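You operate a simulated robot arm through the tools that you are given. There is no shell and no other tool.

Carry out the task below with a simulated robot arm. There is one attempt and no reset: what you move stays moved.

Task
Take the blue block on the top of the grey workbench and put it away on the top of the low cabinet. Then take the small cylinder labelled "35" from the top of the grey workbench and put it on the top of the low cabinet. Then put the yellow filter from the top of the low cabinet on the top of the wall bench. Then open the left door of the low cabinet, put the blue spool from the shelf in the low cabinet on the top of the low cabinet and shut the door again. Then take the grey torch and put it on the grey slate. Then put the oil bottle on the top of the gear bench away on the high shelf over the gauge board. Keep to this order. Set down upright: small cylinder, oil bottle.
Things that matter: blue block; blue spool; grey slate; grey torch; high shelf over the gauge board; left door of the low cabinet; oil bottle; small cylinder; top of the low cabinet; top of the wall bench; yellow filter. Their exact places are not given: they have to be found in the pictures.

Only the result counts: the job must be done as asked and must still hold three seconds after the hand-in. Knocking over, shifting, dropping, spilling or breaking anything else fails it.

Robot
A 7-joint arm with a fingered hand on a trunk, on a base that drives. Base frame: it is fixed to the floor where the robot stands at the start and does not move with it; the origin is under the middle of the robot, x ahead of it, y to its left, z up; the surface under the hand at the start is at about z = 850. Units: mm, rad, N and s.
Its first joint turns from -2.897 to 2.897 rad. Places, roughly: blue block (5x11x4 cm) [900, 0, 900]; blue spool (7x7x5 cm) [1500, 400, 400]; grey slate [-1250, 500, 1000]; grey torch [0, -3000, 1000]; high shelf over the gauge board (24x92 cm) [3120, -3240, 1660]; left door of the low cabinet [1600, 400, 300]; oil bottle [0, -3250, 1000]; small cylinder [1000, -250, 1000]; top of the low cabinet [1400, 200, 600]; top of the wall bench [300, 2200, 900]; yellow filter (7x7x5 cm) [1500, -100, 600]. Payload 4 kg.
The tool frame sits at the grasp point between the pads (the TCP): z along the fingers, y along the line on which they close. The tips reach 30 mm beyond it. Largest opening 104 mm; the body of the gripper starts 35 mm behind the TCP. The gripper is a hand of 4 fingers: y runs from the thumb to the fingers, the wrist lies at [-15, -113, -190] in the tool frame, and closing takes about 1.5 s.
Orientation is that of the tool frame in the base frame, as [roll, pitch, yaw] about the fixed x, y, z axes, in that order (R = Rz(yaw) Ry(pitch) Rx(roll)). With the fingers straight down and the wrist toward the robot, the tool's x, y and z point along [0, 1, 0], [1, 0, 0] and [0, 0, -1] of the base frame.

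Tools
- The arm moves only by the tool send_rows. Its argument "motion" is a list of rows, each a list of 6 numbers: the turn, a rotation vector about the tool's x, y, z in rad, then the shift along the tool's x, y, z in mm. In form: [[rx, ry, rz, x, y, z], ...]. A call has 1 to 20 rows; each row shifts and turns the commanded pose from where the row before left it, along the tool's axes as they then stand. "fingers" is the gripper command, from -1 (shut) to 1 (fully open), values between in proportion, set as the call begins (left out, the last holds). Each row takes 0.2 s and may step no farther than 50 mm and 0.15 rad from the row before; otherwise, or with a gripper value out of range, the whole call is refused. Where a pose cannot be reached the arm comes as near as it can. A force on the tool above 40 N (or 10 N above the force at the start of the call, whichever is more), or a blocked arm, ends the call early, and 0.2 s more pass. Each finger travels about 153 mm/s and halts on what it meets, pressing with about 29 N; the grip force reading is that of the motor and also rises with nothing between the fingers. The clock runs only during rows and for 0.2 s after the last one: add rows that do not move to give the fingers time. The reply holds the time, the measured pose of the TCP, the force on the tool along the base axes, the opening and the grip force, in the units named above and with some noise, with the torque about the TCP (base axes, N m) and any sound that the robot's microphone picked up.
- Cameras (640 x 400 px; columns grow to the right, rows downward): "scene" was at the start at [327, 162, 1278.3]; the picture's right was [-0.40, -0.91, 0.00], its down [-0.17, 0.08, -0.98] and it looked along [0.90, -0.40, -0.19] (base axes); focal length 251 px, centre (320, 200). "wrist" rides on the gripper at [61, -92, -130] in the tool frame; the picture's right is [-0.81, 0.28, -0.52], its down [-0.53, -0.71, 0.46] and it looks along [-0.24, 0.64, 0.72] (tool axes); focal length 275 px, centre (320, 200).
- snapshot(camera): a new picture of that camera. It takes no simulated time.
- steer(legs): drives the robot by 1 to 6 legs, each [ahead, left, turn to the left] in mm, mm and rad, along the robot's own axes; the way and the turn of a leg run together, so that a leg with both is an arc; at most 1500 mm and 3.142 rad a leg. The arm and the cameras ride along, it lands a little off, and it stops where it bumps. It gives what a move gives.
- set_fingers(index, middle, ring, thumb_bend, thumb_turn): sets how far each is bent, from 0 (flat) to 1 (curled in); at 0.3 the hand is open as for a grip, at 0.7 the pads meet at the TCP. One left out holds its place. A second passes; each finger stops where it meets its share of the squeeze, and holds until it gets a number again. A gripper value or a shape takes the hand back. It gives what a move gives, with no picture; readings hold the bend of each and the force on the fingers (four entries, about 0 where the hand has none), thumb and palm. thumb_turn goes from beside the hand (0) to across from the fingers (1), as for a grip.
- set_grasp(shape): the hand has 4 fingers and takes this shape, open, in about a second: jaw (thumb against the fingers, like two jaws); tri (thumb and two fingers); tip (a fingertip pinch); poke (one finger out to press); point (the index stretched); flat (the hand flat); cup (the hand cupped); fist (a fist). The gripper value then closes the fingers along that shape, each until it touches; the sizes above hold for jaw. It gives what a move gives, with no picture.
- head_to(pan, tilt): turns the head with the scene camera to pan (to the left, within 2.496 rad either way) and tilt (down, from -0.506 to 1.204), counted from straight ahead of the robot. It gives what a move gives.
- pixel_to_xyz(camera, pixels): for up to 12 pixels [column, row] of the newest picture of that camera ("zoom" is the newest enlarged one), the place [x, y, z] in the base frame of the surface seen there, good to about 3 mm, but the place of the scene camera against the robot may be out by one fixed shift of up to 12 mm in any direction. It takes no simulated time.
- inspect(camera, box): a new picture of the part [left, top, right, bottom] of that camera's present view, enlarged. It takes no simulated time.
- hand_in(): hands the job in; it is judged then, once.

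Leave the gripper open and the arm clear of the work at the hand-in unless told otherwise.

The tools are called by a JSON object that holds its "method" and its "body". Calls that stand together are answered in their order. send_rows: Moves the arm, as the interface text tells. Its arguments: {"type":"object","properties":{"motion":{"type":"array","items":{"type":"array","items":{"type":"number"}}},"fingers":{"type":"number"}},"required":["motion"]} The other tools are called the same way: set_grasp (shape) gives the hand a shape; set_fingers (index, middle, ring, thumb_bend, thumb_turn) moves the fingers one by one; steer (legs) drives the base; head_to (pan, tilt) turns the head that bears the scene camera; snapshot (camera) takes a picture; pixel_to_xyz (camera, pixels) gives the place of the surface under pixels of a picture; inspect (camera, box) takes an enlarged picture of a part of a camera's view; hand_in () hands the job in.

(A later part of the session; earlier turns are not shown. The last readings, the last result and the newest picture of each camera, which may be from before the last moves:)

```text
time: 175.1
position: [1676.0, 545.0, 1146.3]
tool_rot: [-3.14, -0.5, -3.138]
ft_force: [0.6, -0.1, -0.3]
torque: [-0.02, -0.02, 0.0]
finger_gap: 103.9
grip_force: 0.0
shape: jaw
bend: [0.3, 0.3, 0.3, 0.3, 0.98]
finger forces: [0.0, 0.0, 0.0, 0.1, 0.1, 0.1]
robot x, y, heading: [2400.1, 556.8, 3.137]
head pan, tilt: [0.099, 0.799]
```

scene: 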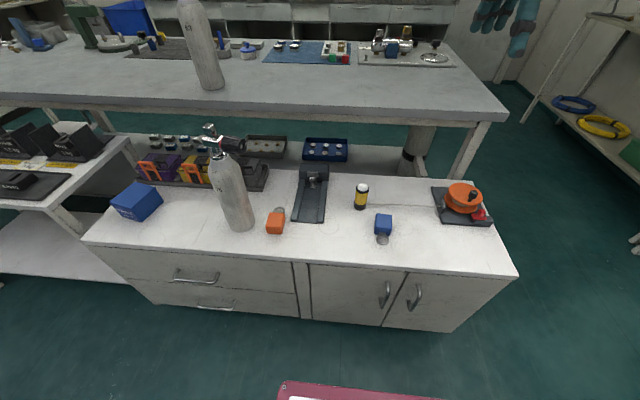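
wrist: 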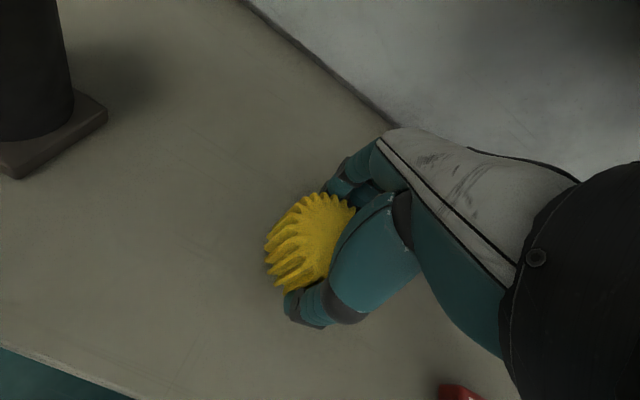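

I move to in front of the door: [1740,523,900], then down to z≈450.

{"method": "send_rows", "body": {"motion": [[0, 0, 0, -29, -3.7, 30.9], [0, 0, 0, -29, -3.7, 30.9], [0, 0, 0, -29, -3.7, 30.9], [0, 0, 0, -29, -3.7, 30.9], [0, 0, 0, -29, -3.7, 30.9], [0, 0, 0, -29, -3.7, 30.9], [0, 0, 0, -21.6, 0, 39.5], [0, 0, 0, -21.6, 0, 39.5], [0, 0, 0, -21.6, 0, 39.5], [0, 0, 0, -21.6, 0, 39.5], [0, 0, 0, -21.6, 0, 39.5], [0, 0, 0, -21.6, 0, 39.5], [0, 0, 0, -21.6, 0, 39.5], [0, 0, 0, -21.6, 0, 39.5], [0, 0, 0, -21.6, 0, 39.5], [0, 0, 0, -21.6, 0, 39.5]], "fingers": 1}}

{"method": "snapshot", "body": {"camera": "wrist"}}

{"method": "snapshot", "body": {"camera": "scene"}}

```text
time: 176.7
position: [1730.0, 495.7, 906.5]
tool_rot: [-2.853, -0.51, 2.974]
ft_force: [-0.1, 0.0, 0.5]
torque: [0.01, 0.02, -0.04]
finger_gap: 103.7
grip_force: 0.1
shape: jaw
bend: [0.3, 0.3, 0.3, 0.3, 0.98]
finger forces: [0.0, 0.1, 0.0, 0.1, 0.0, 0.0]
robot x, y, heading: [2402.6, 554.9, 3.133]
head pan, tilt: [0.099, 0.799]
stopped in row 8: the arm was blocked; the commanded pose is now the measured one
```

```text
taken
```

wrist: 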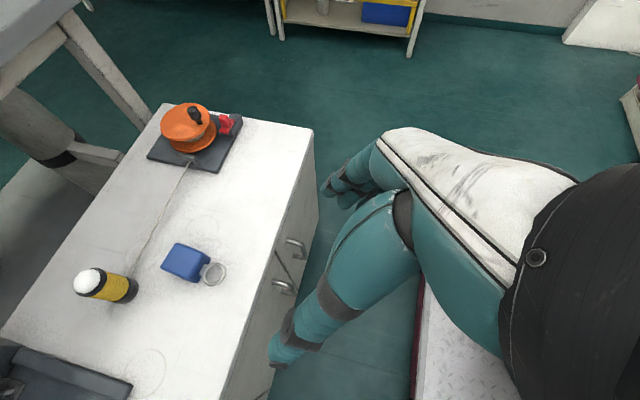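

```text
taken
```

scene: 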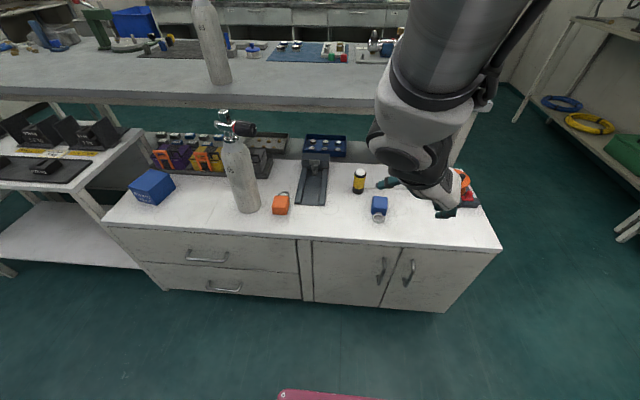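

The tilt blocks the arm when it goes low (joint limits). I look at the arm's own base to understand the geometry.

{"method": "head_to", "body": {"pan": -1.0, "tilt": 1.1}}

{"method": "snapshot", "body": {"camera": "scene"}}

{"method": "pixel_to_xyz", "body": {"camera": "scene", "pixels": [[320, 200], [200, 200], [450, 150], [450, 250], [320, 300], [550, 200], [100, 300], [320, 100], [450, 60], [250, 350]]}}

```text
time: 178.1
position: [1731.6, 495.5, 904.8]
tool_rot: [-2.858, -0.508, 2.979]
ft_force: [-0.1, -0.2, 0.3]
torque: [0.02, 0.02, -0.03]
finger_gap: 103.6
grip_force: 0.0
shape: jaw
bend: [0.3, 0.3, 0.3, 0.3, 0.98]
finger forces: [0.0, 0.0, 0.0, 0.0, 0.0, 0.1]
robot x, y, heading: [2399.4, 557.9, 3.137]
head pan, tilt: [-1.0, 1.1]
```

```text
taken
```

scene: 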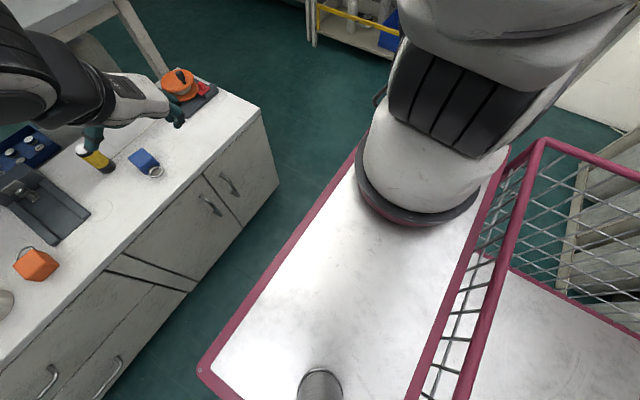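

```text
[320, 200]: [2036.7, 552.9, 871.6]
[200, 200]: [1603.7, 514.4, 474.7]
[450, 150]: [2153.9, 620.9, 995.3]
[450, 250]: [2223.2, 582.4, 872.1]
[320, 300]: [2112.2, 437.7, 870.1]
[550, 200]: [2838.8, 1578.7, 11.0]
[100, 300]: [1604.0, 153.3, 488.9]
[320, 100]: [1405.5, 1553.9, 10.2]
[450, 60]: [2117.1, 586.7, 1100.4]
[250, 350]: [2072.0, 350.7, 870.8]
```

The arm stands on the deck ≈230 ahead and 130 right of the robot's middle. Low reach is better with the robot's right side toward the cabinet. First I straighten the hand and raise it.

{"method": "send_rows", "body": {"motion": [[-0.0589, -0.1314, -0.0215, 0, 0, 0], [-0.0589, -0.1314, -0.0215, 0, 0, 0], [-0.0589, -0.1314, -0.0215, 0, 0, 0], [-0.0589, -0.1314, -0.0215, 0, 0, 0], [0, 0, 0, 0, 0, -48], [0, 0, 0, 0, 0, -48], [0, 0, 0, 0, 0, -48], [0, 0, 0, 0, 0, -48], [0, 0, 0, 0, 0, -48]], "fingers": 1}}

{"method": "pixel_to_xyz", "body": {"camera": "scene", "pixels": [[354, 190], [385, 222], [420, 232], [460, 222], [482, 200], [205, 370], [360, 140], [480, 195]]}}

```text
time: 180.1
position: [1730.9, 495.6, 1144.8]
tool_rot: [-3.142, 0.001, 3.141]
ft_force: [-0.2, 0.9, 0.6]
torque: [0.0, 0.01, 0.01]
finger_gap: 103.9
grip_force: 0.1
shape: jaw
bend: [0.3, 0.3, 0.3, 0.3, 0.98]
finger forces: [0.0, 0.0, 0.1, 0.1, 0.0, 0.0]
robot x, y, heading: [2400.4, 558.9, 3.135]
head pan, tilt: [-1.0, 1.1]
```

```text
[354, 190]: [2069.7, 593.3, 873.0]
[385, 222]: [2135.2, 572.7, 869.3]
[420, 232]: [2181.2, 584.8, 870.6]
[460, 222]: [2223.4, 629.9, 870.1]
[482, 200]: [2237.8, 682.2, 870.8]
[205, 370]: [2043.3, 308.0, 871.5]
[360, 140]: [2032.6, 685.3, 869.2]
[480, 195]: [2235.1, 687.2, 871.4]
```

The arm axis is ≈262 ahead, 116 right. I drive left 229 and ahead 90 so the arm is nearer to the door.

{"method": "steer", "body": {"legs": [[0, 229, 0], [90, 0, 0]]}}

{"method": "head_to", "body": {"pan": -0.2, "tilt": 0.85}}

{"method": "snapshot", "body": {"camera": "scene"}}

```text
time: 182.5
position: [1639.2, 268.7, 1144.2]
tool_rot: [3.141, 0.0, -3.141]
ft_force: [-0.3, 0.5, -0.4]
torque: [0.01, 0.01, -0.05]
finger_gap: 103.8
grip_force: 0.1
shape: jaw
bend: [0.3, 0.3, 0.3, 0.3, 0.98]
finger forces: [0.0, 0.0, 0.0, 0.1, 0.0, 0.0]
robot x, y, heading: [2309.0, 329.5, 3.132]
head pan, tilt: [-1.0, 1.1]
```

```text
time: 183.6
position: [1639.7, 268.6, 1145.0]
tool_rot: [3.14, -0.001, 3.141]
ft_force: [0.0, 0.4, -0.7]
torque: [0.02, 0.05, -0.02]
finger_gap: 103.9
grip_force: 0.0
shape: jaw
bend: [0.3, 0.3, 0.3, 0.3, 0.98]
finger forces: [0.0, 0.0, 0.0, 0.0, 0.0, 0.0]
robot x, y, heading: [2308.5, 330.9, 3.133]
head pan, tilt: [-0.201, 0.85]
```

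```text
taken
```

scene: 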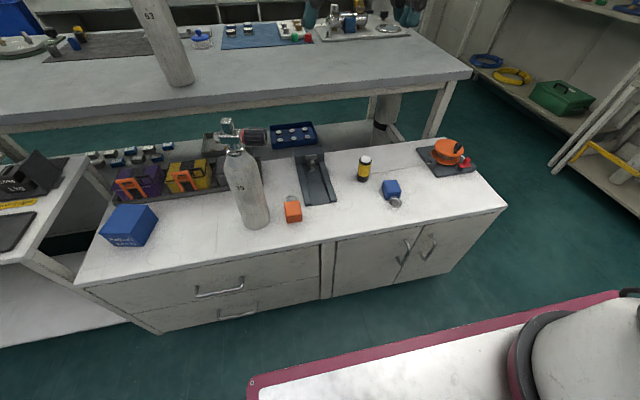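

I move over to [1705,523] and go down in front of the door to z≈700.

{"method": "send_rows", "body": {"motion": [[0, 0, 0, -11, 42.4, 0], [0, 0, 0, -11, 42.4, 0], [0, 0, 0, -11, 42.4, 0], [0, 0, 0, -11, 42.4, 0], [0, 0, 0, -11, 42.4, 0], [0, 0, 0, -11, 42.4, 0], [0, 0, 0, 0, 0, 45], [0, 0, 0, 0, 0, 45], [0, 0, 0, 0, 0, 45], [0, 0, 0, 0, 0, 45], [0, 0, 0, 0, 0, 45], [0, 0, 0, 0, 0, 45], [0, 0, 0, 0, 0, 45], [0, 0, 0, 0, 0, 45], [0, 0, 0, 0, 0, 45], [0, 0, 0, 0, 0, 40]], "fingers": 1}}

{"method": "snapshot", "body": {"camera": "wrist"}}

{"method": "snapshot", "body": {"camera": "scene"}}

```text
time: 187.0
position: [1707.4, 521.6, 700.2]
tool_rot: [3.141, 0.001, 3.141]
ft_force: [-0.5, -0.6, 0.1]
torque: [0.05, -0.01, 0.02]
finger_gap: 103.9
grip_force: 0.1
shape: jaw
bend: [0.3, 0.3, 0.3, 0.3, 0.98]
finger forces: [0.0, 0.0, 0.1, 0.0, 0.1, 0.0]
robot x, y, heading: [2307.9, 332.7, 3.134]
head pan, tilt: [-0.201, 0.85]
```

```text
taken
```

wrist: 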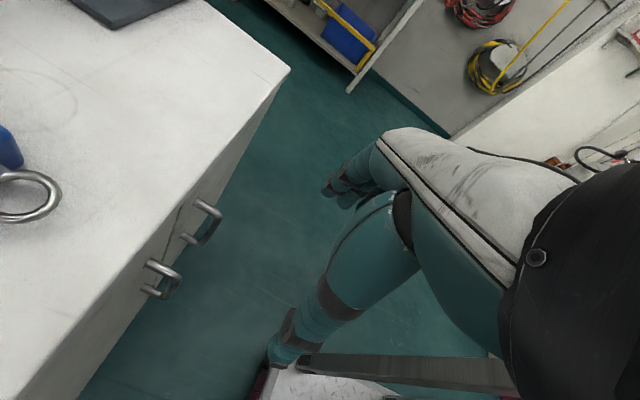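

```text
taken
```

scene: 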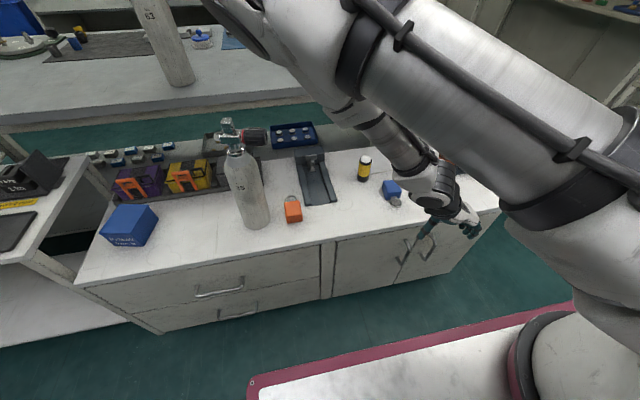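

The elbow seems to lean over the cabinet. I look at a wider view of the arm before going lower.

{"method": "head_to", "body": {"pan": -0.3, "tilt": 0.2}}

{"method": "snapshot", "body": {"camera": "scene"}}

{"method": "pixel_to_xyz", "body": {"camera": "scene", "pixels": [[320, 200], [330, 130], [350, 250], [400, 300], [420, 350], [450, 150], [540, 250], [600, 330], [380, 330]]}}

```text
time: 188.0
position: [1706.2, 521.2, 701.1]
tool_rot: [-3.141, 0.0, 3.14]
ft_force: [0.5, -0.7, 0.1]
torque: [-0.02, 0.02, 0.02]
finger_gap: 103.8
grip_force: 0.1
shape: jaw
bend: [0.3, 0.3, 0.3, 0.3, 0.98]
finger forces: [0.0, 0.1, 0.0, 0.0, 0.1, 0.0]
robot x, y, heading: [2311.5, 329.3, 3.136]
head pan, tilt: [-0.3, 0.201]
```

```text
taken
```

scene: 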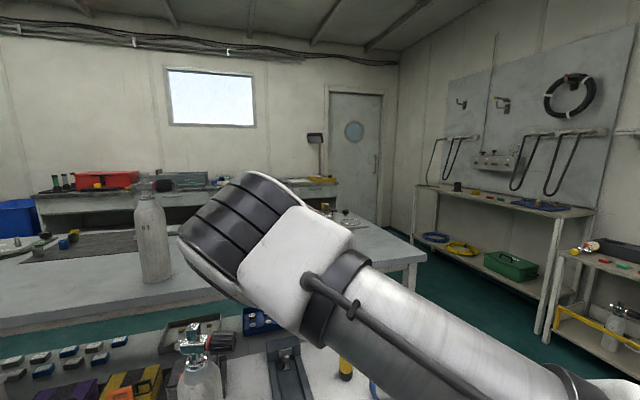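

```text
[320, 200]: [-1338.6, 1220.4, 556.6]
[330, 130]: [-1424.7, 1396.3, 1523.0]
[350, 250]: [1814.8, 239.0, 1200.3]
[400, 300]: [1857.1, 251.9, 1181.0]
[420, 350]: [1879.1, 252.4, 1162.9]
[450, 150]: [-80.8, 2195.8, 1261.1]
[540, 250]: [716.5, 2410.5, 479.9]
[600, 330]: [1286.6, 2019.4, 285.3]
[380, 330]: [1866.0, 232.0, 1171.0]
```

The elbow is at about [1760,200,1230], clear of the tank. I continue down to z≈455.

{"method": "send_rows", "body": {"motion": [[0, 0, 0, 0, 0, 41], [0, 0, 0, 0, 0, 41], [0, 0, 0, 0, 0, 41], [0, 0, 0, 0, 0, 41], [0, 0, 0, 0, 0, 41], [0, 0, 0, 0, 0, 41]], "fingers": 1}}

{"method": "snapshot", "body": {"camera": "wrist"}}

{"method": "head_to", "body": {"pan": -0.2, "tilt": 0.7}}

{"method": "snapshot", "body": {"camera": "scene"}}

```text
time: 189.4
position: [1706.9, 522.7, 453.5]
tool_rot: [3.141, 0.0, 3.14]
ft_force: [-0.1, 0.3, -1.4]
torque: [0.01, 0.02, 0.0]
finger_gap: 103.9
grip_force: 0.0
shape: jaw
bend: [0.3, 0.3, 0.3, 0.3, 0.98]
finger forces: [0.0, 0.1, 0.1, 0.0, 0.0, 0.1]
robot x, y, heading: [2311.5, 332.4, 3.133]
head pan, tilt: [-0.3, 0.201]
```

```text
taken
```

wrist: 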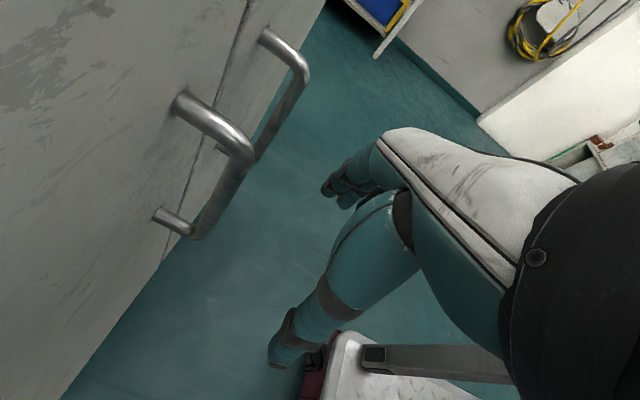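

```text
time: 190.4
position: [1707.9, 521.8, 453.9]
tool_rot: [3.141, 0.001, 3.141]
ft_force: [-0.3, 0.0, 0.0]
torque: [-0.01, -0.03, -0.02]
finger_gap: 103.9
grip_force: 0.1
shape: jaw
bend: [0.3, 0.3, 0.3, 0.3, 0.98]
finger forces: [0.1, 0.0, 0.0, 0.0, 0.0, 0.0]
robot x, y, heading: [2311.5, 331.6, 3.131]
head pan, tilt: [-0.201, 0.7]
```

```text
taken
```

scene: 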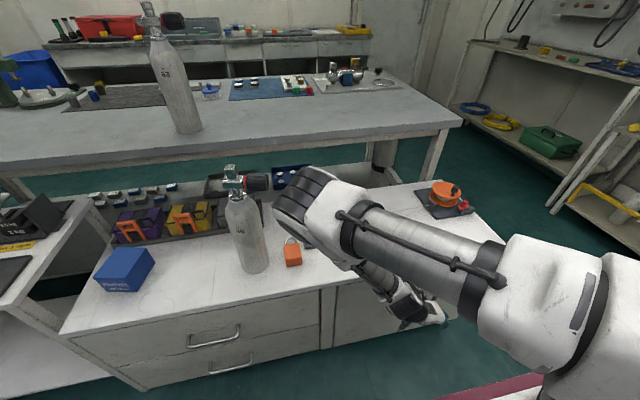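

Reached z 454. I check how far the elbow is from the tank and measure the handle with the wrist camera.

{"method": "pixel_to_xyz", "body": {"camera": "scene", "pixels": [[285, 205], [300, 180], [330, 250], [345, 215], [420, 240], [385, 280], [405, 310], [258, 180]]}}

{"method": "pixel_to_xyz", "body": {"camera": "wrist", "pixels": [[245, 155], [240, 145], [225, 185], [205, 225], [190, 232], [175, 220], [210, 125], [180, 105], [155, 210], [120, 150], [215, 200], [300, 70]]}}

```text
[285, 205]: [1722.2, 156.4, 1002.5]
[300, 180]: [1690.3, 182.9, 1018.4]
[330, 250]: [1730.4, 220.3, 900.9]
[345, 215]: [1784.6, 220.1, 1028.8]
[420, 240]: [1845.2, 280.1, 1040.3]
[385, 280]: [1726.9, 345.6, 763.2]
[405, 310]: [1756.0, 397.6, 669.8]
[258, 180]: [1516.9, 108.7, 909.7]
```

```text
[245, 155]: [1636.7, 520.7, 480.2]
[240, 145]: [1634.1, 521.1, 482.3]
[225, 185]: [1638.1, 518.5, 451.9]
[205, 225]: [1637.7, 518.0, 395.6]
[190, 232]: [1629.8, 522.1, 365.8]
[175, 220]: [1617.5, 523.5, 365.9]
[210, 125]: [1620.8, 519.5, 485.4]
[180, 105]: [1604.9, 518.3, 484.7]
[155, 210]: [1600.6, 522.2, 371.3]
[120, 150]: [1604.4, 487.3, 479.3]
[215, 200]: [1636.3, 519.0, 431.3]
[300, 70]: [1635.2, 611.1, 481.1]
```

The bar is centred at ≈[1634,521], z 378–478. I rotate the hand 0.4 rad clockwise so that the thumb comes slightly from behind the bar, staying out at x 1707 first.

{"method": "send_rows", "body": {"motion": [[0, 0, 0.1, 0, 0, 0], [0, 0, 0.1, 0, 0, 0], [0, 0, 0.1, 0, 0, 0], [0, 0, 0.1, 0, 0, 0]], "fingers": 1}}

{"method": "snapshot", "body": {"camera": "wrist"}}

```text
time: 191.4
position: [1705.9, 522.1, 454.1]
tool_rot: [3.141, 0.001, 2.739]
ft_force: [-0.6, 0.3, 1.0]
torque: [0.0, -0.05, -0.02]
finger_gap: 104.0
grip_force: 0.1
shape: jaw
bend: [0.3, 0.3, 0.3, 0.3, 0.98]
finger forces: [0.0, 0.0, 0.1, 0.1, 0.0, 0.0]
robot x, y, heading: [2310.3, 330.0, 3.133]
head pan, tilt: [-0.201, 0.7]
```

```text
taken
```

wrist: 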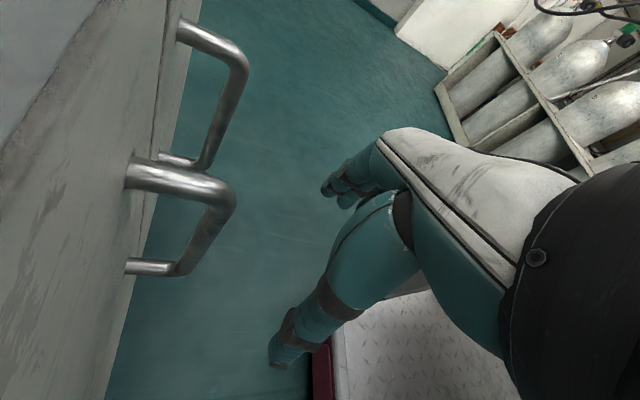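

I approach the bar in small steps.

{"method": "send_rows", "body": {"motion": [[0, 0, 0, 24, -9.4, 0], [0, 0, 0, 24, -9.4, 0], [0, 0, 0, 15, -6, 0], [0, 0, 0, 9, -3.6, 0]], "fingers": 1}}

{"method": "snapshot", "body": {"camera": "wrist"}}

{"method": "inspect", "body": {"camera": "scene", "box": [340, 200, 500, 340]}}

```text
time: 192.0
position: [1664.0, 525.9, 459.7]
tool_rot: [3.131, 0.004, 2.723]
ft_force: [38.6, -17.5, 72.6]
torque: [-2.78, 9.2, 3.63]
finger_gap: 103.8
grip_force: 0.0
shape: jaw
bend: [0.3, 0.3, 0.3, 0.3, 0.98]
finger forces: [0.1, 0.0, 0.0, 0.0, 0.0, 0.1]
robot x, y, heading: [2313.1, 328.3, 3.131]
head pan, tilt: [-0.201, 0.7]
stopped in row 3: the force on the tool passed its limit at 220 N (the readings are from after the stop); the commanded pose is now the measured one
```

```text
taken
```

wrist: 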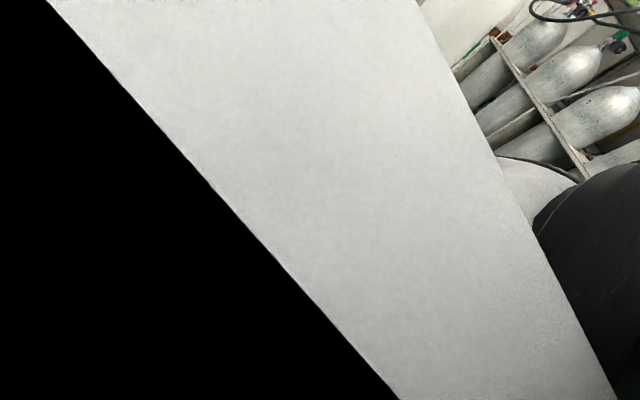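

```text
2.86 times, centred on (420, 270) of scene
```

zoom: 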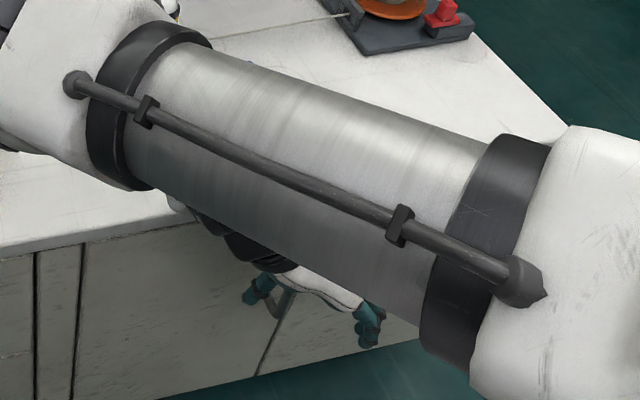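

The wrist camera housing hit the cabinet top edge. I retreat straight back at once and check the cabinet.

{"method": "send_rows", "body": {"motion": [[0, 0, 0, -18, 7.5, 0], [0, 0, 0, -24, 9.4, 0], [0, 0, 0, -24, 9.4, 0]], "fingers": 1}}

{"method": "snapshot", "body": {"camera": "scene"}}

{"method": "snapshot", "body": {"camera": "wrist"}}

```text
time: 192.8
position: [1735.1, 525.5, 456.0]
tool_rot: [3.132, 0.007, 2.727]
ft_force: [0.0, 0.5, 0.2]
torque: [-0.01, -0.02, 0.0]
finger_gap: 104.1
grip_force: 0.0
shape: jaw
bend: [0.3, 0.3, 0.3, 0.3, 0.98]
finger forces: [0.0, 0.0, 0.0, 0.0, 0.0, 0.0]
robot x, y, heading: [2310.8, 329.9, 3.135]
head pan, tilt: [-0.201, 0.7]
```

```text
taken
```

scene: 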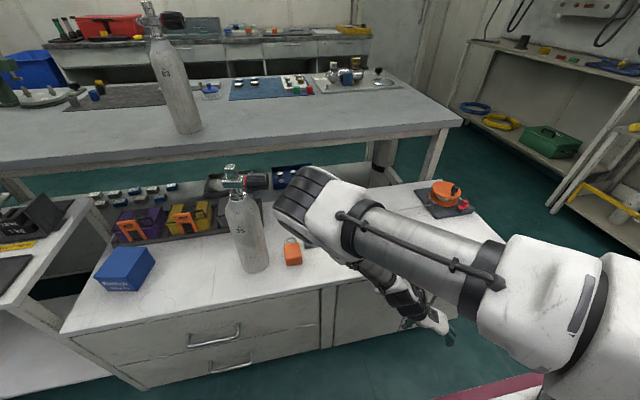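

```text
taken
```

wrist: 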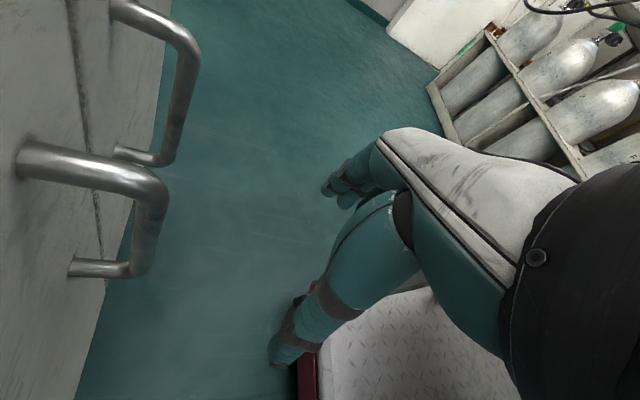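

Nothing on the cabinet moved. I turn the hand the other way (through the default heading toward yaw 0), which puts the camera on my side.

{"method": "send_rows", "body": {"motion": [[0, 0, -0.142, 0, 0, 0], [0, 0, -0.142, 0, 0, 0], [0, 0, -0.142, 0, 0, 0], [0, 0, -0.142, 0, 0, 0], [0, 0, -0.142, 0, 0, 0], [0, 0, -0.142, 0, 0, 0], [0, 0, -0.142, 0, 0, 0], [0, 0, -0.142, 0, 0, 0], [0, 0, -0.142, 0, 0, 0], [0, 0, -0.142, 0, 0, 0], [0, 0, -0.142, 0, 0, 0], [0, 0, -0.142, 0, 0, 0], [0, 0, -0.142, 0, 0, 0], [0, 0, -0.142, 0, 0, 0]], "fingers": 1}}

{"method": "send_rows", "body": {"motion": [[0, 0, -0.142, 0, 0, 0], [0, 0, -0.142, 0, 0, 0], [0, 0, -0.142, 0, 0, 0], [0, 0, -0.142, 0, 0, 0], [0, 0, -0.142, 0, 0, 0], [0, 0, -0.142, 0, 0, 0], [0, 0, -0.142, 0, 0, 0], [0, 0, -0.142, 0, 0, 0], [0, 0, -0.142, 0, 0, 0], [0, 0, -0.142, 0, 0, 0], [0, 0, -0.142, 0, 0, 0]], "fingers": 1}}

{"method": "snapshot", "body": {"camera": "wrist"}}

{"method": "snapshot", "body": {"camera": "scene"}}

```text
time: 195.8
position: [1734.4, 523.3, 457.4]
tool_rot: [-3.13, 0.008, -1.563]
ft_force: [0.3, 0.6, 0.2]
torque: [0.01, 0.01, 0.03]
finger_gap: 103.9
grip_force: 0.0
shape: jaw
bend: [0.3, 0.3, 0.3, 0.3, 0.98]
finger forces: [0.0, 0.1, 0.0, 0.1, 0.0, 0.0]
robot x, y, heading: [2312.7, 331.8, 3.135]
head pan, tilt: [-0.201, 0.7]
```

```text
time: 198.2
position: [1734.5, 524.1, 455.9]
tool_rot: [-3.135, -0.009, -0.002]
ft_force: [0.8, -0.1, 0.3]
torque: [0.02, -0.02, -0.02]
finger_gap: 103.9
grip_force: 0.0
shape: jaw
bend: [0.3, 0.3, 0.3, 0.3, 0.98]
finger forces: [0.0, 0.0, 0.1, 0.1, 0.0, 0.0]
robot x, y, heading: [2307.5, 329.0, 3.133]
head pan, tilt: [-0.201, 0.7]
```

```text
taken
```

wrist: 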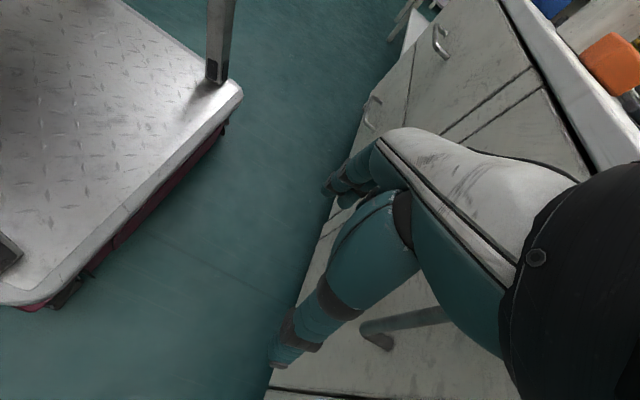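

```text
taken
```

scene: 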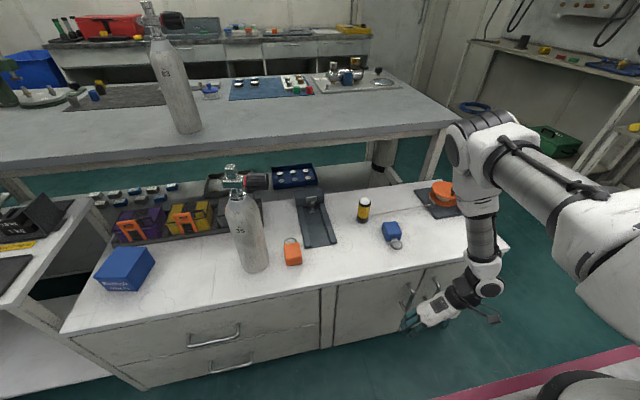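

Good: in this configuration the elbow is on the right and the camera faces my side. I check the clearance of forearm and wrist to the cabinet edge.

{"method": "pixel_to_xyz", "body": {"camera": "scene", "pixels": [[485, 245], [470, 275], [480, 290], [455, 285], [430, 310], [412, 322], [475, 150], [480, 210], [495, 315], [460, 170]]}}

{"method": "inspect", "body": {"camera": "scene", "box": [390, 200, 530, 340]}}

```text
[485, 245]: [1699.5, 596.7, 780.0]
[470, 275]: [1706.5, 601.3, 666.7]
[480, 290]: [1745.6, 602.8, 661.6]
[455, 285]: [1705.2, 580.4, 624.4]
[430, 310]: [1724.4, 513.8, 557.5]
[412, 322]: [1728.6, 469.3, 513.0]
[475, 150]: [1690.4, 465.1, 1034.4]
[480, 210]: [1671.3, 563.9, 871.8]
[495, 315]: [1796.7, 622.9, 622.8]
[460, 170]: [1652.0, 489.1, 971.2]
```

```text
2.86 times, centred on (460, 270) of scene
```

zoom: 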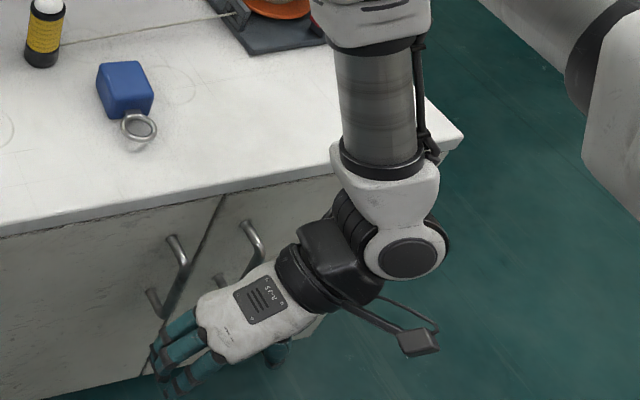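

Clearance is small but sufficient if I go 10 mm higher. I move in to the bar slowly at z≈466.

{"method": "send_rows", "body": {"motion": [[-0.005, 0.009, 0, -15, 3, -10], [0, 0, 0, -15, 0, 0], [0, 0, 0, -15, 0, 0], [0, 0, 0, -10, 0, 0], [0, 0, 0, -6, 0, 0], [0, 0, 0, -5, 0, 0], [0, 0, 0, -5, 0, 0]], "fingers": 1}}

{"method": "inspect", "body": {"camera": "scene", "box": [380, 190, 520, 330]}}

{"method": "snapshot", "body": {"camera": "wrist"}}

```text
time: 199.8
position: [1662.6, 521.1, 465.4]
tool_rot: [-3.139, -0.019, -0.004]
ft_force: [0.0, -0.1, 0.5]
torque: [-0.01, 0.01, 0.01]
finger_gap: 104.0
grip_force: 0.2
shape: jaw
bend: [0.3, 0.3, 0.3, 0.3, 0.98]
finger forces: [0.0, 0.1, 0.0, 0.0, 0.1, 0.0]
robot x, y, heading: [2307.1, 326.7, 3.135]
head pan, tilt: [-0.201, 0.7]
```

```text
2.86 times, centred on (450, 260) of scene
```

zoom: 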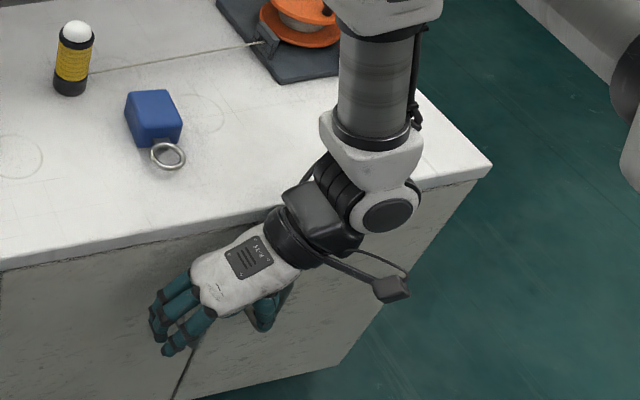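

```text
taken
```

wrist: 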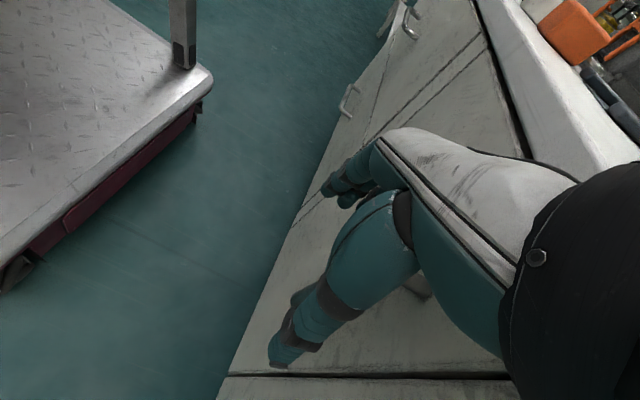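

Still 17 mm to go; no contact. I continue in 4 mm steps.

{"method": "send_rows", "body": {"motion": [[0, -0.018, 0, -4, 0, 0], [0, 0, 0, -4, 0, 0], [0, 0, 0, -4, 0, 0], [0, 0, 0, -4, 0, 0]], "fingers": 1}}

{"method": "inspect", "body": {"camera": "wrist", "box": [260, 180, 480, 380]}}

```text
time: 200.8
position: [1650.6, 521.7, 464.4]
tool_rot: [-3.141, -0.005, -0.004]
ft_force: [22.3, -0.5, 8.9]
torque: [0.52, 2.65, -1.09]
finger_gap: 103.9
grip_force: 0.1
shape: jaw
bend: [0.3, 0.3, 0.3, 0.3, 0.98]
finger forces: [0.0, 0.1, 0.0, 0.1, 0.1, 0.9]
robot x, y, heading: [2310.5, 330.2, 3.137]
head pan, tilt: [-0.201, 0.7]
```

```text
2.00 times, centred on (370, 280) of wrist
```

zoom: 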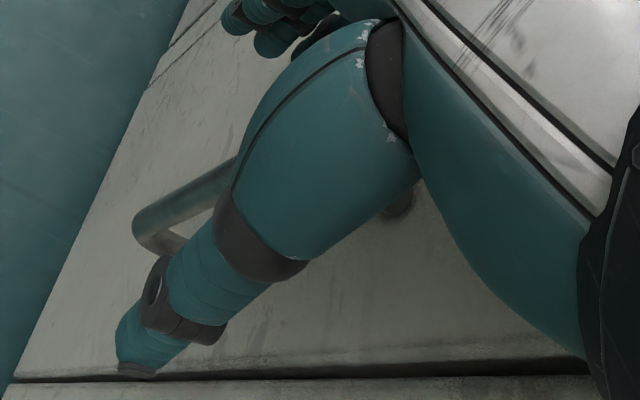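

The hand's back touches the slab edge (≈120 mm above TCP). I retreat 15 mm, tilt the hand 0.2 rad so that its top leans toward me, and approach again.

{"method": "send_rows", "body": {"motion": [[0, 0, 0, 15, 0, 0], [0, -0.1, 0, 0, 0, 0], [0, -0.1, 0, 0, 0, 0], [0, 0, 0, 0, 0, 0]], "fingers": 1}}

```text
time: 201.8
position: [1661.6, 521.3, 465.4]
tool_rot: [-3.141, 0.2, -0.004]
ft_force: [0.3, 0.8, 0.0]
torque: [-0.03, -0.01, 0.0]
finger_gap: 103.8
grip_force: 0.0
shape: jaw
bend: [0.3, 0.3, 0.3, 0.3, 0.98]
finger forces: [0.0, 0.0, 0.0, 0.0, 0.1, 0.1]
robot x, y, heading: [2311.9, 329.1, 3.133]
head pan, tilt: [-0.201, 0.7]
```

Tilt works. I approach again in 4 mm steps.

{"method": "send_rows", "body": {"motion": [[0, 0, 0, -3.9, 0, 0.8], [0, 0, 0, -3.9, 0, 0.8], [0, 0, 0, -3.9, 0, 0.8], [0, 0, 0, -3.9, 0, 0.8]], "fingers": 1}}

{"method": "inspect", "body": {"camera": "wrist", "box": [240, 160, 460, 380]}}

{"method": "inspect", "body": {"camera": "scene", "box": [380, 210, 500, 330]}}

```text
time: 202.8
position: [1645.2, 522.1, 464.9]
tool_rot: [-3.139, 0.196, -0.003]
ft_force: [-0.8, 0.9, -0.3]
torque: [0.02, -0.01, -0.01]
finger_gap: 103.8
grip_force: 0.0
shape: jaw
bend: [0.3, 0.3, 0.3, 0.3, 0.98]
finger forces: [0.1, 0.0, 0.1, 0.0, 0.0, 0.0]
robot x, y, heading: [2307.5, 328.6, 3.132]
head pan, tilt: [-0.201, 0.7]
```

```text
1.82 times, centred on (350, 270) of wrist
```

zoom: 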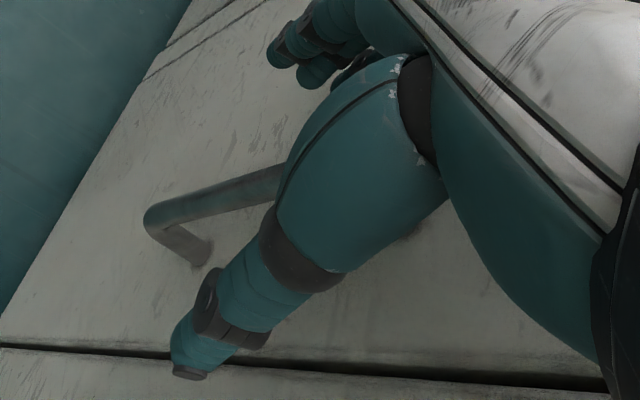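

```text
3.33 times, centred on (440, 270) of scene
```

zoom: 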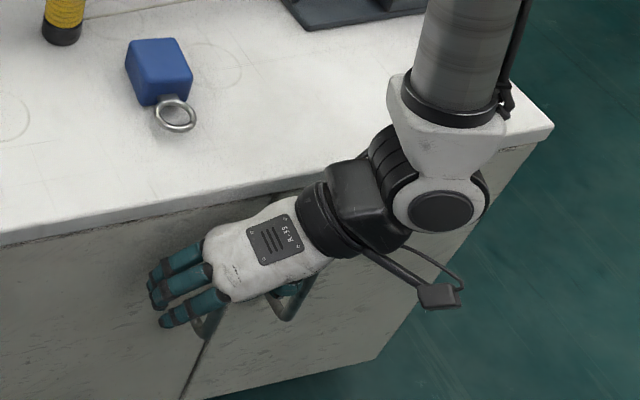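

The bar lies between thumb and fingers. I close.

{"method": "send_rows", "body": {"motion": [[0, 0, 0, 0, 0, 0], [0, 0, 0, 0, 0, 0], [0, 0, 0, 0, 0, 0], [0, 0, 0, 0, 0, 0], [0, 0, 0, 0, 0, 0], [0, 0, 0, 0, 0, 0], [0, 0, 0, 0, 0, 0], [0, 0, 0, 0, 0, 0], [0, 0, 0, 0, 0, 0]], "fingers": -1}}

{"method": "inspect", "body": {"camera": "wrist", "box": [240, 160, 460, 380]}}

```text
time: 204.8
position: [1645.6, 522.9, 464.8]
tool_rot: [-3.14, 0.199, -0.005]
ft_force: [9.9, 15.3, -4.5]
torque: [0.27, -0.27, -0.15]
finger_gap: 0.5
grip_force: 29.1
shape: jaw
bend: [0.7, 0.7, 0.7, 0.74, 1.0]
finger forces: [0.0, 9.2, 0.0, 0.0, 30.0, 0.0]
robot x, y, heading: [2308.2, 328.0, 3.136]
head pan, tilt: [-0.201, 0.7]
```

```text
1.82 times, centred on (350, 270) of wrist
```

zoom: 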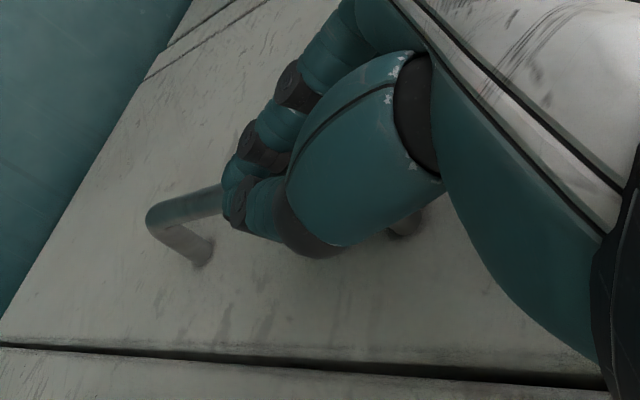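

The fingers closed to 0.5 mm, so the bar slipped to the door side of the pads. I open, move 7 mm nearer the door, and try again.

{"method": "send_rows", "body": {"motion": [[0, 0, 0, 0, 0, 0], [0, 0, 0, 0, 0, 0], [0, 0, 0, 0, 0, 0], [0, 0, 0, 0, 0, 0], [0, 0, 0, 0, 0, 0]], "fingers": 1}}

{"method": "send_rows", "body": {"motion": [[0, 0, 0, -2, 0, 0.4], [0, 0, 0, -2, 0, 0.4], [0, 0, 0, -2, 0, 0.4], [0, 0, 0, -2, 0, 0.4]], "fingers": 1}}

{"method": "snapshot", "body": {"camera": "wrist"}}

```text
time: 206.0
position: [1646.0, 522.0, 466.1]
tool_rot: [-3.14, 0.199, -0.003]
ft_force: [-0.6, 0.4, -0.7]
torque: [0.0, 0.01, 0.0]
finger_gap: 103.8
grip_force: 0.2
shape: jaw
bend: [0.3, 0.3, 0.3, 0.3, 0.98]
finger forces: [0.1, 0.0, 0.0, 0.0, 0.1, 0.1]
robot x, y, heading: [2308.8, 329.1, 3.132]
head pan, tilt: [-0.201, 0.7]
```

```text
time: 207.0
position: [1637.1, 521.0, 465.6]
tool_rot: [-3.141, 0.197, -0.003]
ft_force: [0.3, 0.4, -0.4]
torque: [-0.01, 0.02, 0.04]
finger_gap: 103.3
grip_force: 0.2
shape: jaw
bend: [0.3, 0.3, 0.3, 0.3, 0.98]
finger forces: [0.0, 0.0, 0.6, 0.0, 0.1, 0.1]
robot x, y, heading: [2306.5, 329.6, 3.133]
head pan, tilt: [-0.201, 0.7]
```

```text
taken
```

wrist: 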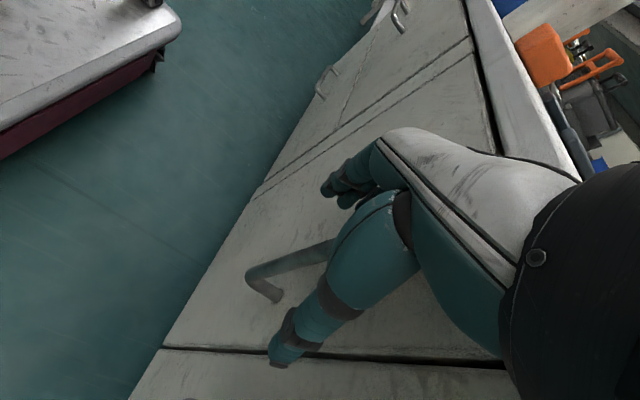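

The ring finger just touches the door. I close again.

{"method": "send_rows", "body": {"motion": [[0, 0, 0, 0, 0, 0], [0, 0, 0, 0, 0, 0], [0, 0, 0, 0, 0, 0], [0, 0, 0, 0, 0, 0], [0, 0, 0, 0, 0, 0], [0, 0, 0, 0, 0, 0], [0, 0, 0, 0, 0, 0], [0, 0, 0, 0, 0, 0], [0, 0, 0, 0, 0, 0]], "fingers": -1}}

{"method": "inspect", "body": {"camera": "wrist", "box": [240, 160, 460, 380]}}

```text
time: 209.0
position: [1638.1, 522.3, 465.0]
tool_rot: [-3.139, 0.199, -0.002]
ft_force: [1.9, 7.1, -1.2]
torque: [0.12, -0.03, 0.01]
finger_gap: 1.4
grip_force: 28.8
shape: jaw
bend: [0.7, 0.7, 0.7, 0.74, 1.0]
finger forces: [17.0, 0.0, 2.0, 0.0, 27.2, 0.0]
robot x, y, heading: [2310.2, 332.3, 3.132]
head pan, tilt: [-0.201, 0.7]
```

```text
1.82 times, centred on (350, 270) of wrist
```

zoom: 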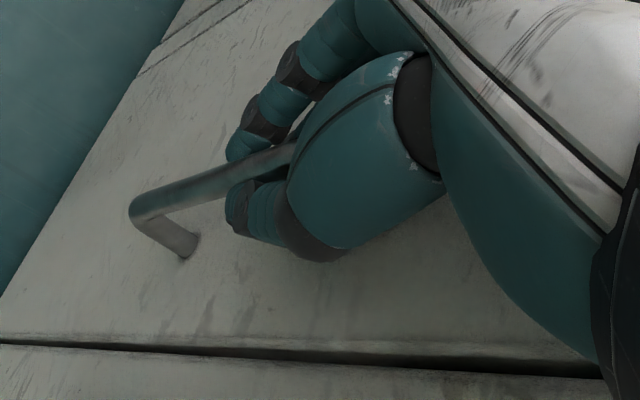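

Now the bar is held between index and thumb. I pull gently along the door's arc.

{"method": "send_rows", "body": {"motion": [[0, 0, 0, 4.9, 0.7, -1], [0, 0, 0, 4.9, 0.7, -1], [0, 0, 0, 4.9, 0.7, -1], [0, 0, 0, 4.9, 0.7, -1]], "fingers": -1}}

{"method": "inspect", "body": {"camera": "wrist", "box": [200, 160, 460, 400]}}

```text
time: 210.0
position: [1656.7, 518.8, 465.6]
tool_rot: [3.141, 0.196, -0.003]
ft_force: [-0.7, 1.3, -1.3]
torque: [-0.06, 0.0, -0.04]
finger_gap: 0.9
grip_force: 28.5
shape: jaw
bend: [0.7, 0.7, 0.7, 0.74, 1.0]
finger forces: [19.9, 0.0, 0.1, 0.0, 23.1, 0.1]
robot x, y, heading: [2309.1, 327.7, 3.136]
head pan, tilt: [-0.201, 0.7]
```

```text
1.67 times, centred on (330, 280) of wrist
```

zoom: 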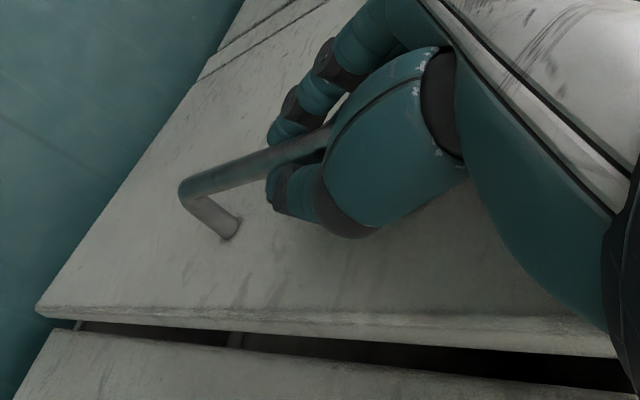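

The door is moving with little force. I follow the arc.

{"method": "send_rows", "body": {"motion": [[0, 0, 0, 9.3, 2.5, -1.9], [0, 0, 0, 9.3, 2.5, -1.9], [0, 0, 0, 9.9, 3.6, -2.0], [0, 0, 0, 9.9, 3.6, -2.0], [0, 0, 0, 9.5, 4.5, -1.9], [0, 0, 0, 9.5, 4.5, -1.9], [0, 0, 0, 9.1, 5.3, -1.85], [0, 0, 0, 9.1, 5.3, -1.85]], "fingers": -1}}

{"method": "snapshot", "body": {"camera": "wrist"}}

{"method": "snapshot", "body": {"camera": "scene"}}

```text
time: 211.8
position: [1733.4, 486.3, 466.6]
tool_rot: [-3.141, 0.199, -0.003]
ft_force: [-3.7, -5.4, 2.2]
torque: [-0.34, 0.12, -0.12]
finger_gap: 0.3
grip_force: 29.1
shape: jaw
bend: [0.7, 0.7, 0.7, 0.75, 1.0]
finger forces: [24.8, 0.1, 0.5, 0.0, 21.0, 0.1]
robot x, y, heading: [2312.2, 329.7, 3.136]
head pan, tilt: [-0.201, 0.7]
```

```text
taken
```

wrist: 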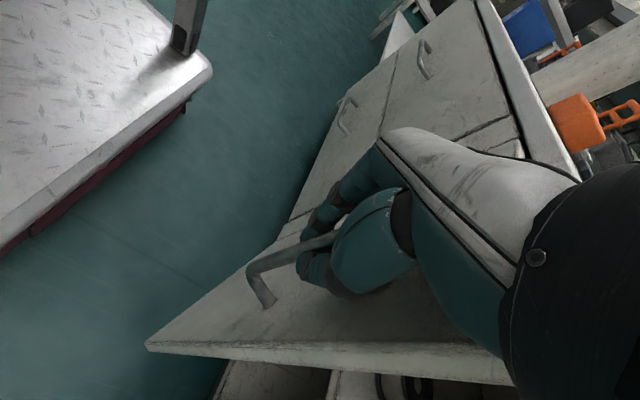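

```text
taken
```

scene: 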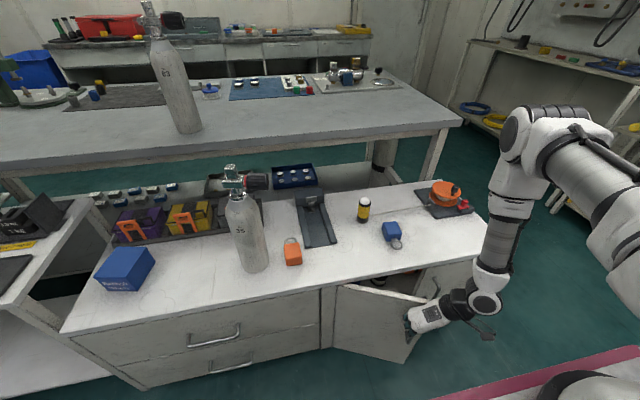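

The door follows. I continue the arc, now turning the hand with the door.

{"method": "send_rows", "body": {"motion": [[0, 0, 0.0436, 8.62, 6.05, -1.75], [0, 0, 0.0436, 8.87, 5.67, -1.75], [0, 0, 0.0436, 8.65, 6.07, -1.64], [0, 0, 0.0436, 8.91, 5.69, -1.64], [0, 0, 0.0436, 8.69, 6.08, -1.52], [0, 0, 0.0436, 8.95, 5.7, -1.52], [0, 0, 0.0436, 8.69, 6.11, -1.38], [0, 0, 0.0436, 8.95, 5.72, -1.38], [0, 0, 0.0436, 8.69, 6.1, -1.23], [0, 0, 0.0436, 8.95, 5.71, -1.23]], "fingers": -1}}

{"method": "snapshot", "body": {"camera": "wrist"}}

{"method": "snapshot", "body": {"camera": "scene"}}

```text
time: 214.0
position: [1810.1, 411.7, 466.5]
tool_rot: [3.059, 0.181, -0.45]
ft_force: [-18.9, -10.6, -2.6]
torque: [0.14, 0.29, -0.09]
finger_gap: 0.0
grip_force: 29.1
shape: jaw
bend: [0.69, 0.7, 0.7, 0.76, 1.0]
finger forces: [22.9, 1.9, 1.3, 0.0, 16.9, 3.4]
robot x, y, heading: [2310.1, 330.5, 3.132]
head pan, tilt: [-0.201, 0.7]
```

```text
taken
```

wrist: 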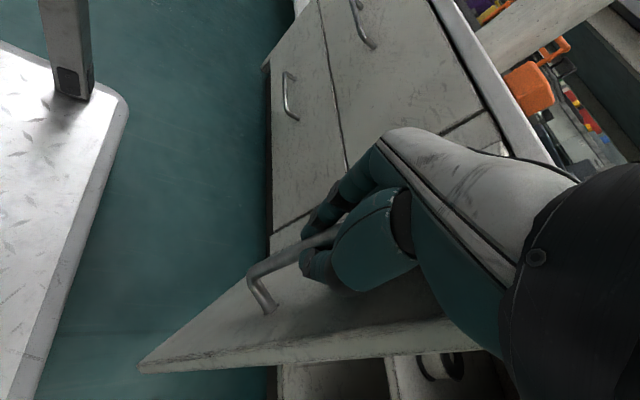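

```text
taken
```

scene: 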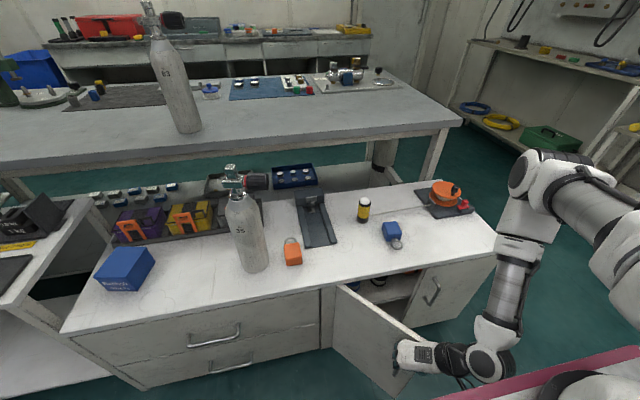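

The door is ~50° open. I relax the radial pull, open the hand and withdraw along the door's outer normal, then raise.

{"method": "send_rows", "body": {"motion": [[0, 0, 0, -1.5, 2.5, 0.5], [0, 0, 0, 0, 0, 0]], "fingers": -1}}

{"method": "send_rows", "body": {"motion": [[0, 0, 0, 0, 0, 0], [0, 0, 0, 0, 0, 0], [0, 0, 0, 0, 0, 0], [0, 0, 0, 0, 0, 0], [0, 0, 0, 0, 0, 0]], "fingers": 1}}

{"method": "send_rows", "body": {"motion": [[0, 0, 0, 9, 4, -1.5], [0, 0, 0, 18, 8, -3], [0, 0, 0, 28, 12, -4], [0, 0, 0, 0, 0, -40], [0, 0, 0, 0, 0, -40], [0, 0, 0, 0, 0, -45], [0, 0, 0, 0, 0, -45], [0, 0, 0, 0, 0, -45]], "fingers": 1}}

{"method": "snapshot", "body": {"camera": "scene"}}

{"method": "snapshot", "body": {"camera": "wrist"}}

```text
time: 214.6
position: [1810.3, 410.4, 465.8]
tool_rot: [3.06, 0.177, -0.448]
ft_force: [-4.3, -1.2, -0.3]
torque: [0.12, 0.56, -0.28]
finger_gap: 0.0
grip_force: 29.2
shape: jaw
bend: [0.7, 0.7, 0.7, 0.76, 1.0]
finger forces: [20.1, 0.8, 2.9, 0.1, 21.9, 4.2]
robot x, y, heading: [2312.0, 329.2, 3.134]
head pan, tilt: [-0.201, 0.7]
```

```text
time: 215.8
position: [1808.6, 409.5, 466.4]
tool_rot: [3.058, 0.178, -0.447]
ft_force: [2.6, 1.3, 3.3]
torque: [0.05, 0.16, -0.11]
finger_gap: 103.8
grip_force: 0.1
shape: jaw
bend: [0.3, 0.3, 0.3, 0.3, 0.98]
finger forces: [0.1, 0.0, 0.0, 0.0, 0.0, 2.9]
robot x, y, heading: [2307.9, 327.5, 3.137]
head pan, tilt: [-0.201, 0.7]
```

```text
time: 217.6
position: [1858.0, 378.5, 577.1]
tool_rot: [3.058, 0.179, -0.446]
ft_force: [0.2, -0.7, 0.0]
torque: [-0.02, 0.01, -0.02]
finger_gap: 103.8
grip_force: 0.0
shape: jaw
bend: [0.3, 0.3, 0.3, 0.3, 0.98]
finger forces: [0.0, 0.0, 0.1, 0.1, 0.1, 0.1]
out of reach, approached as far as the arm can: row 6, 7, 8
robot x, y, heading: [2306.9, 329.9, 3.137]
head pan, tilt: [-0.201, 0.7]
```

```text
taken
```

scene: 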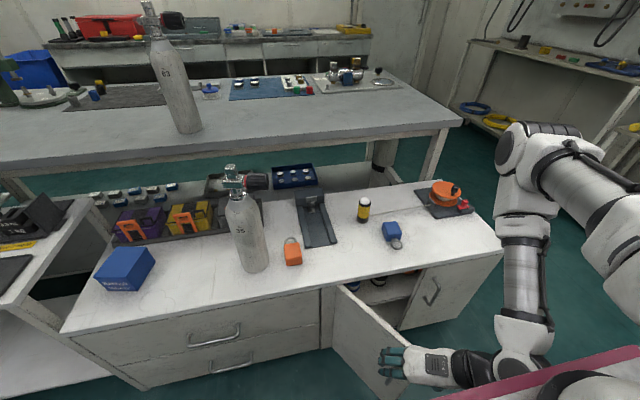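

```text
taken
```

wrist: 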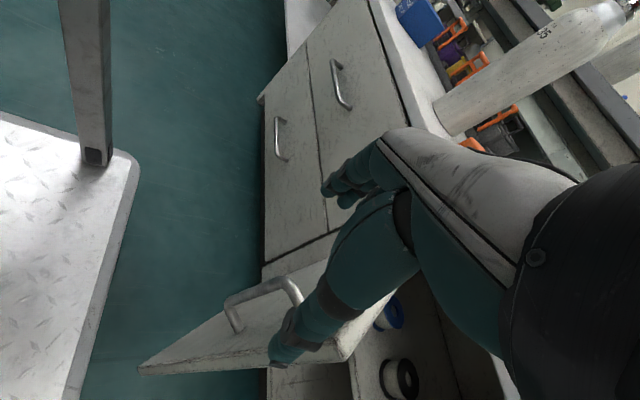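

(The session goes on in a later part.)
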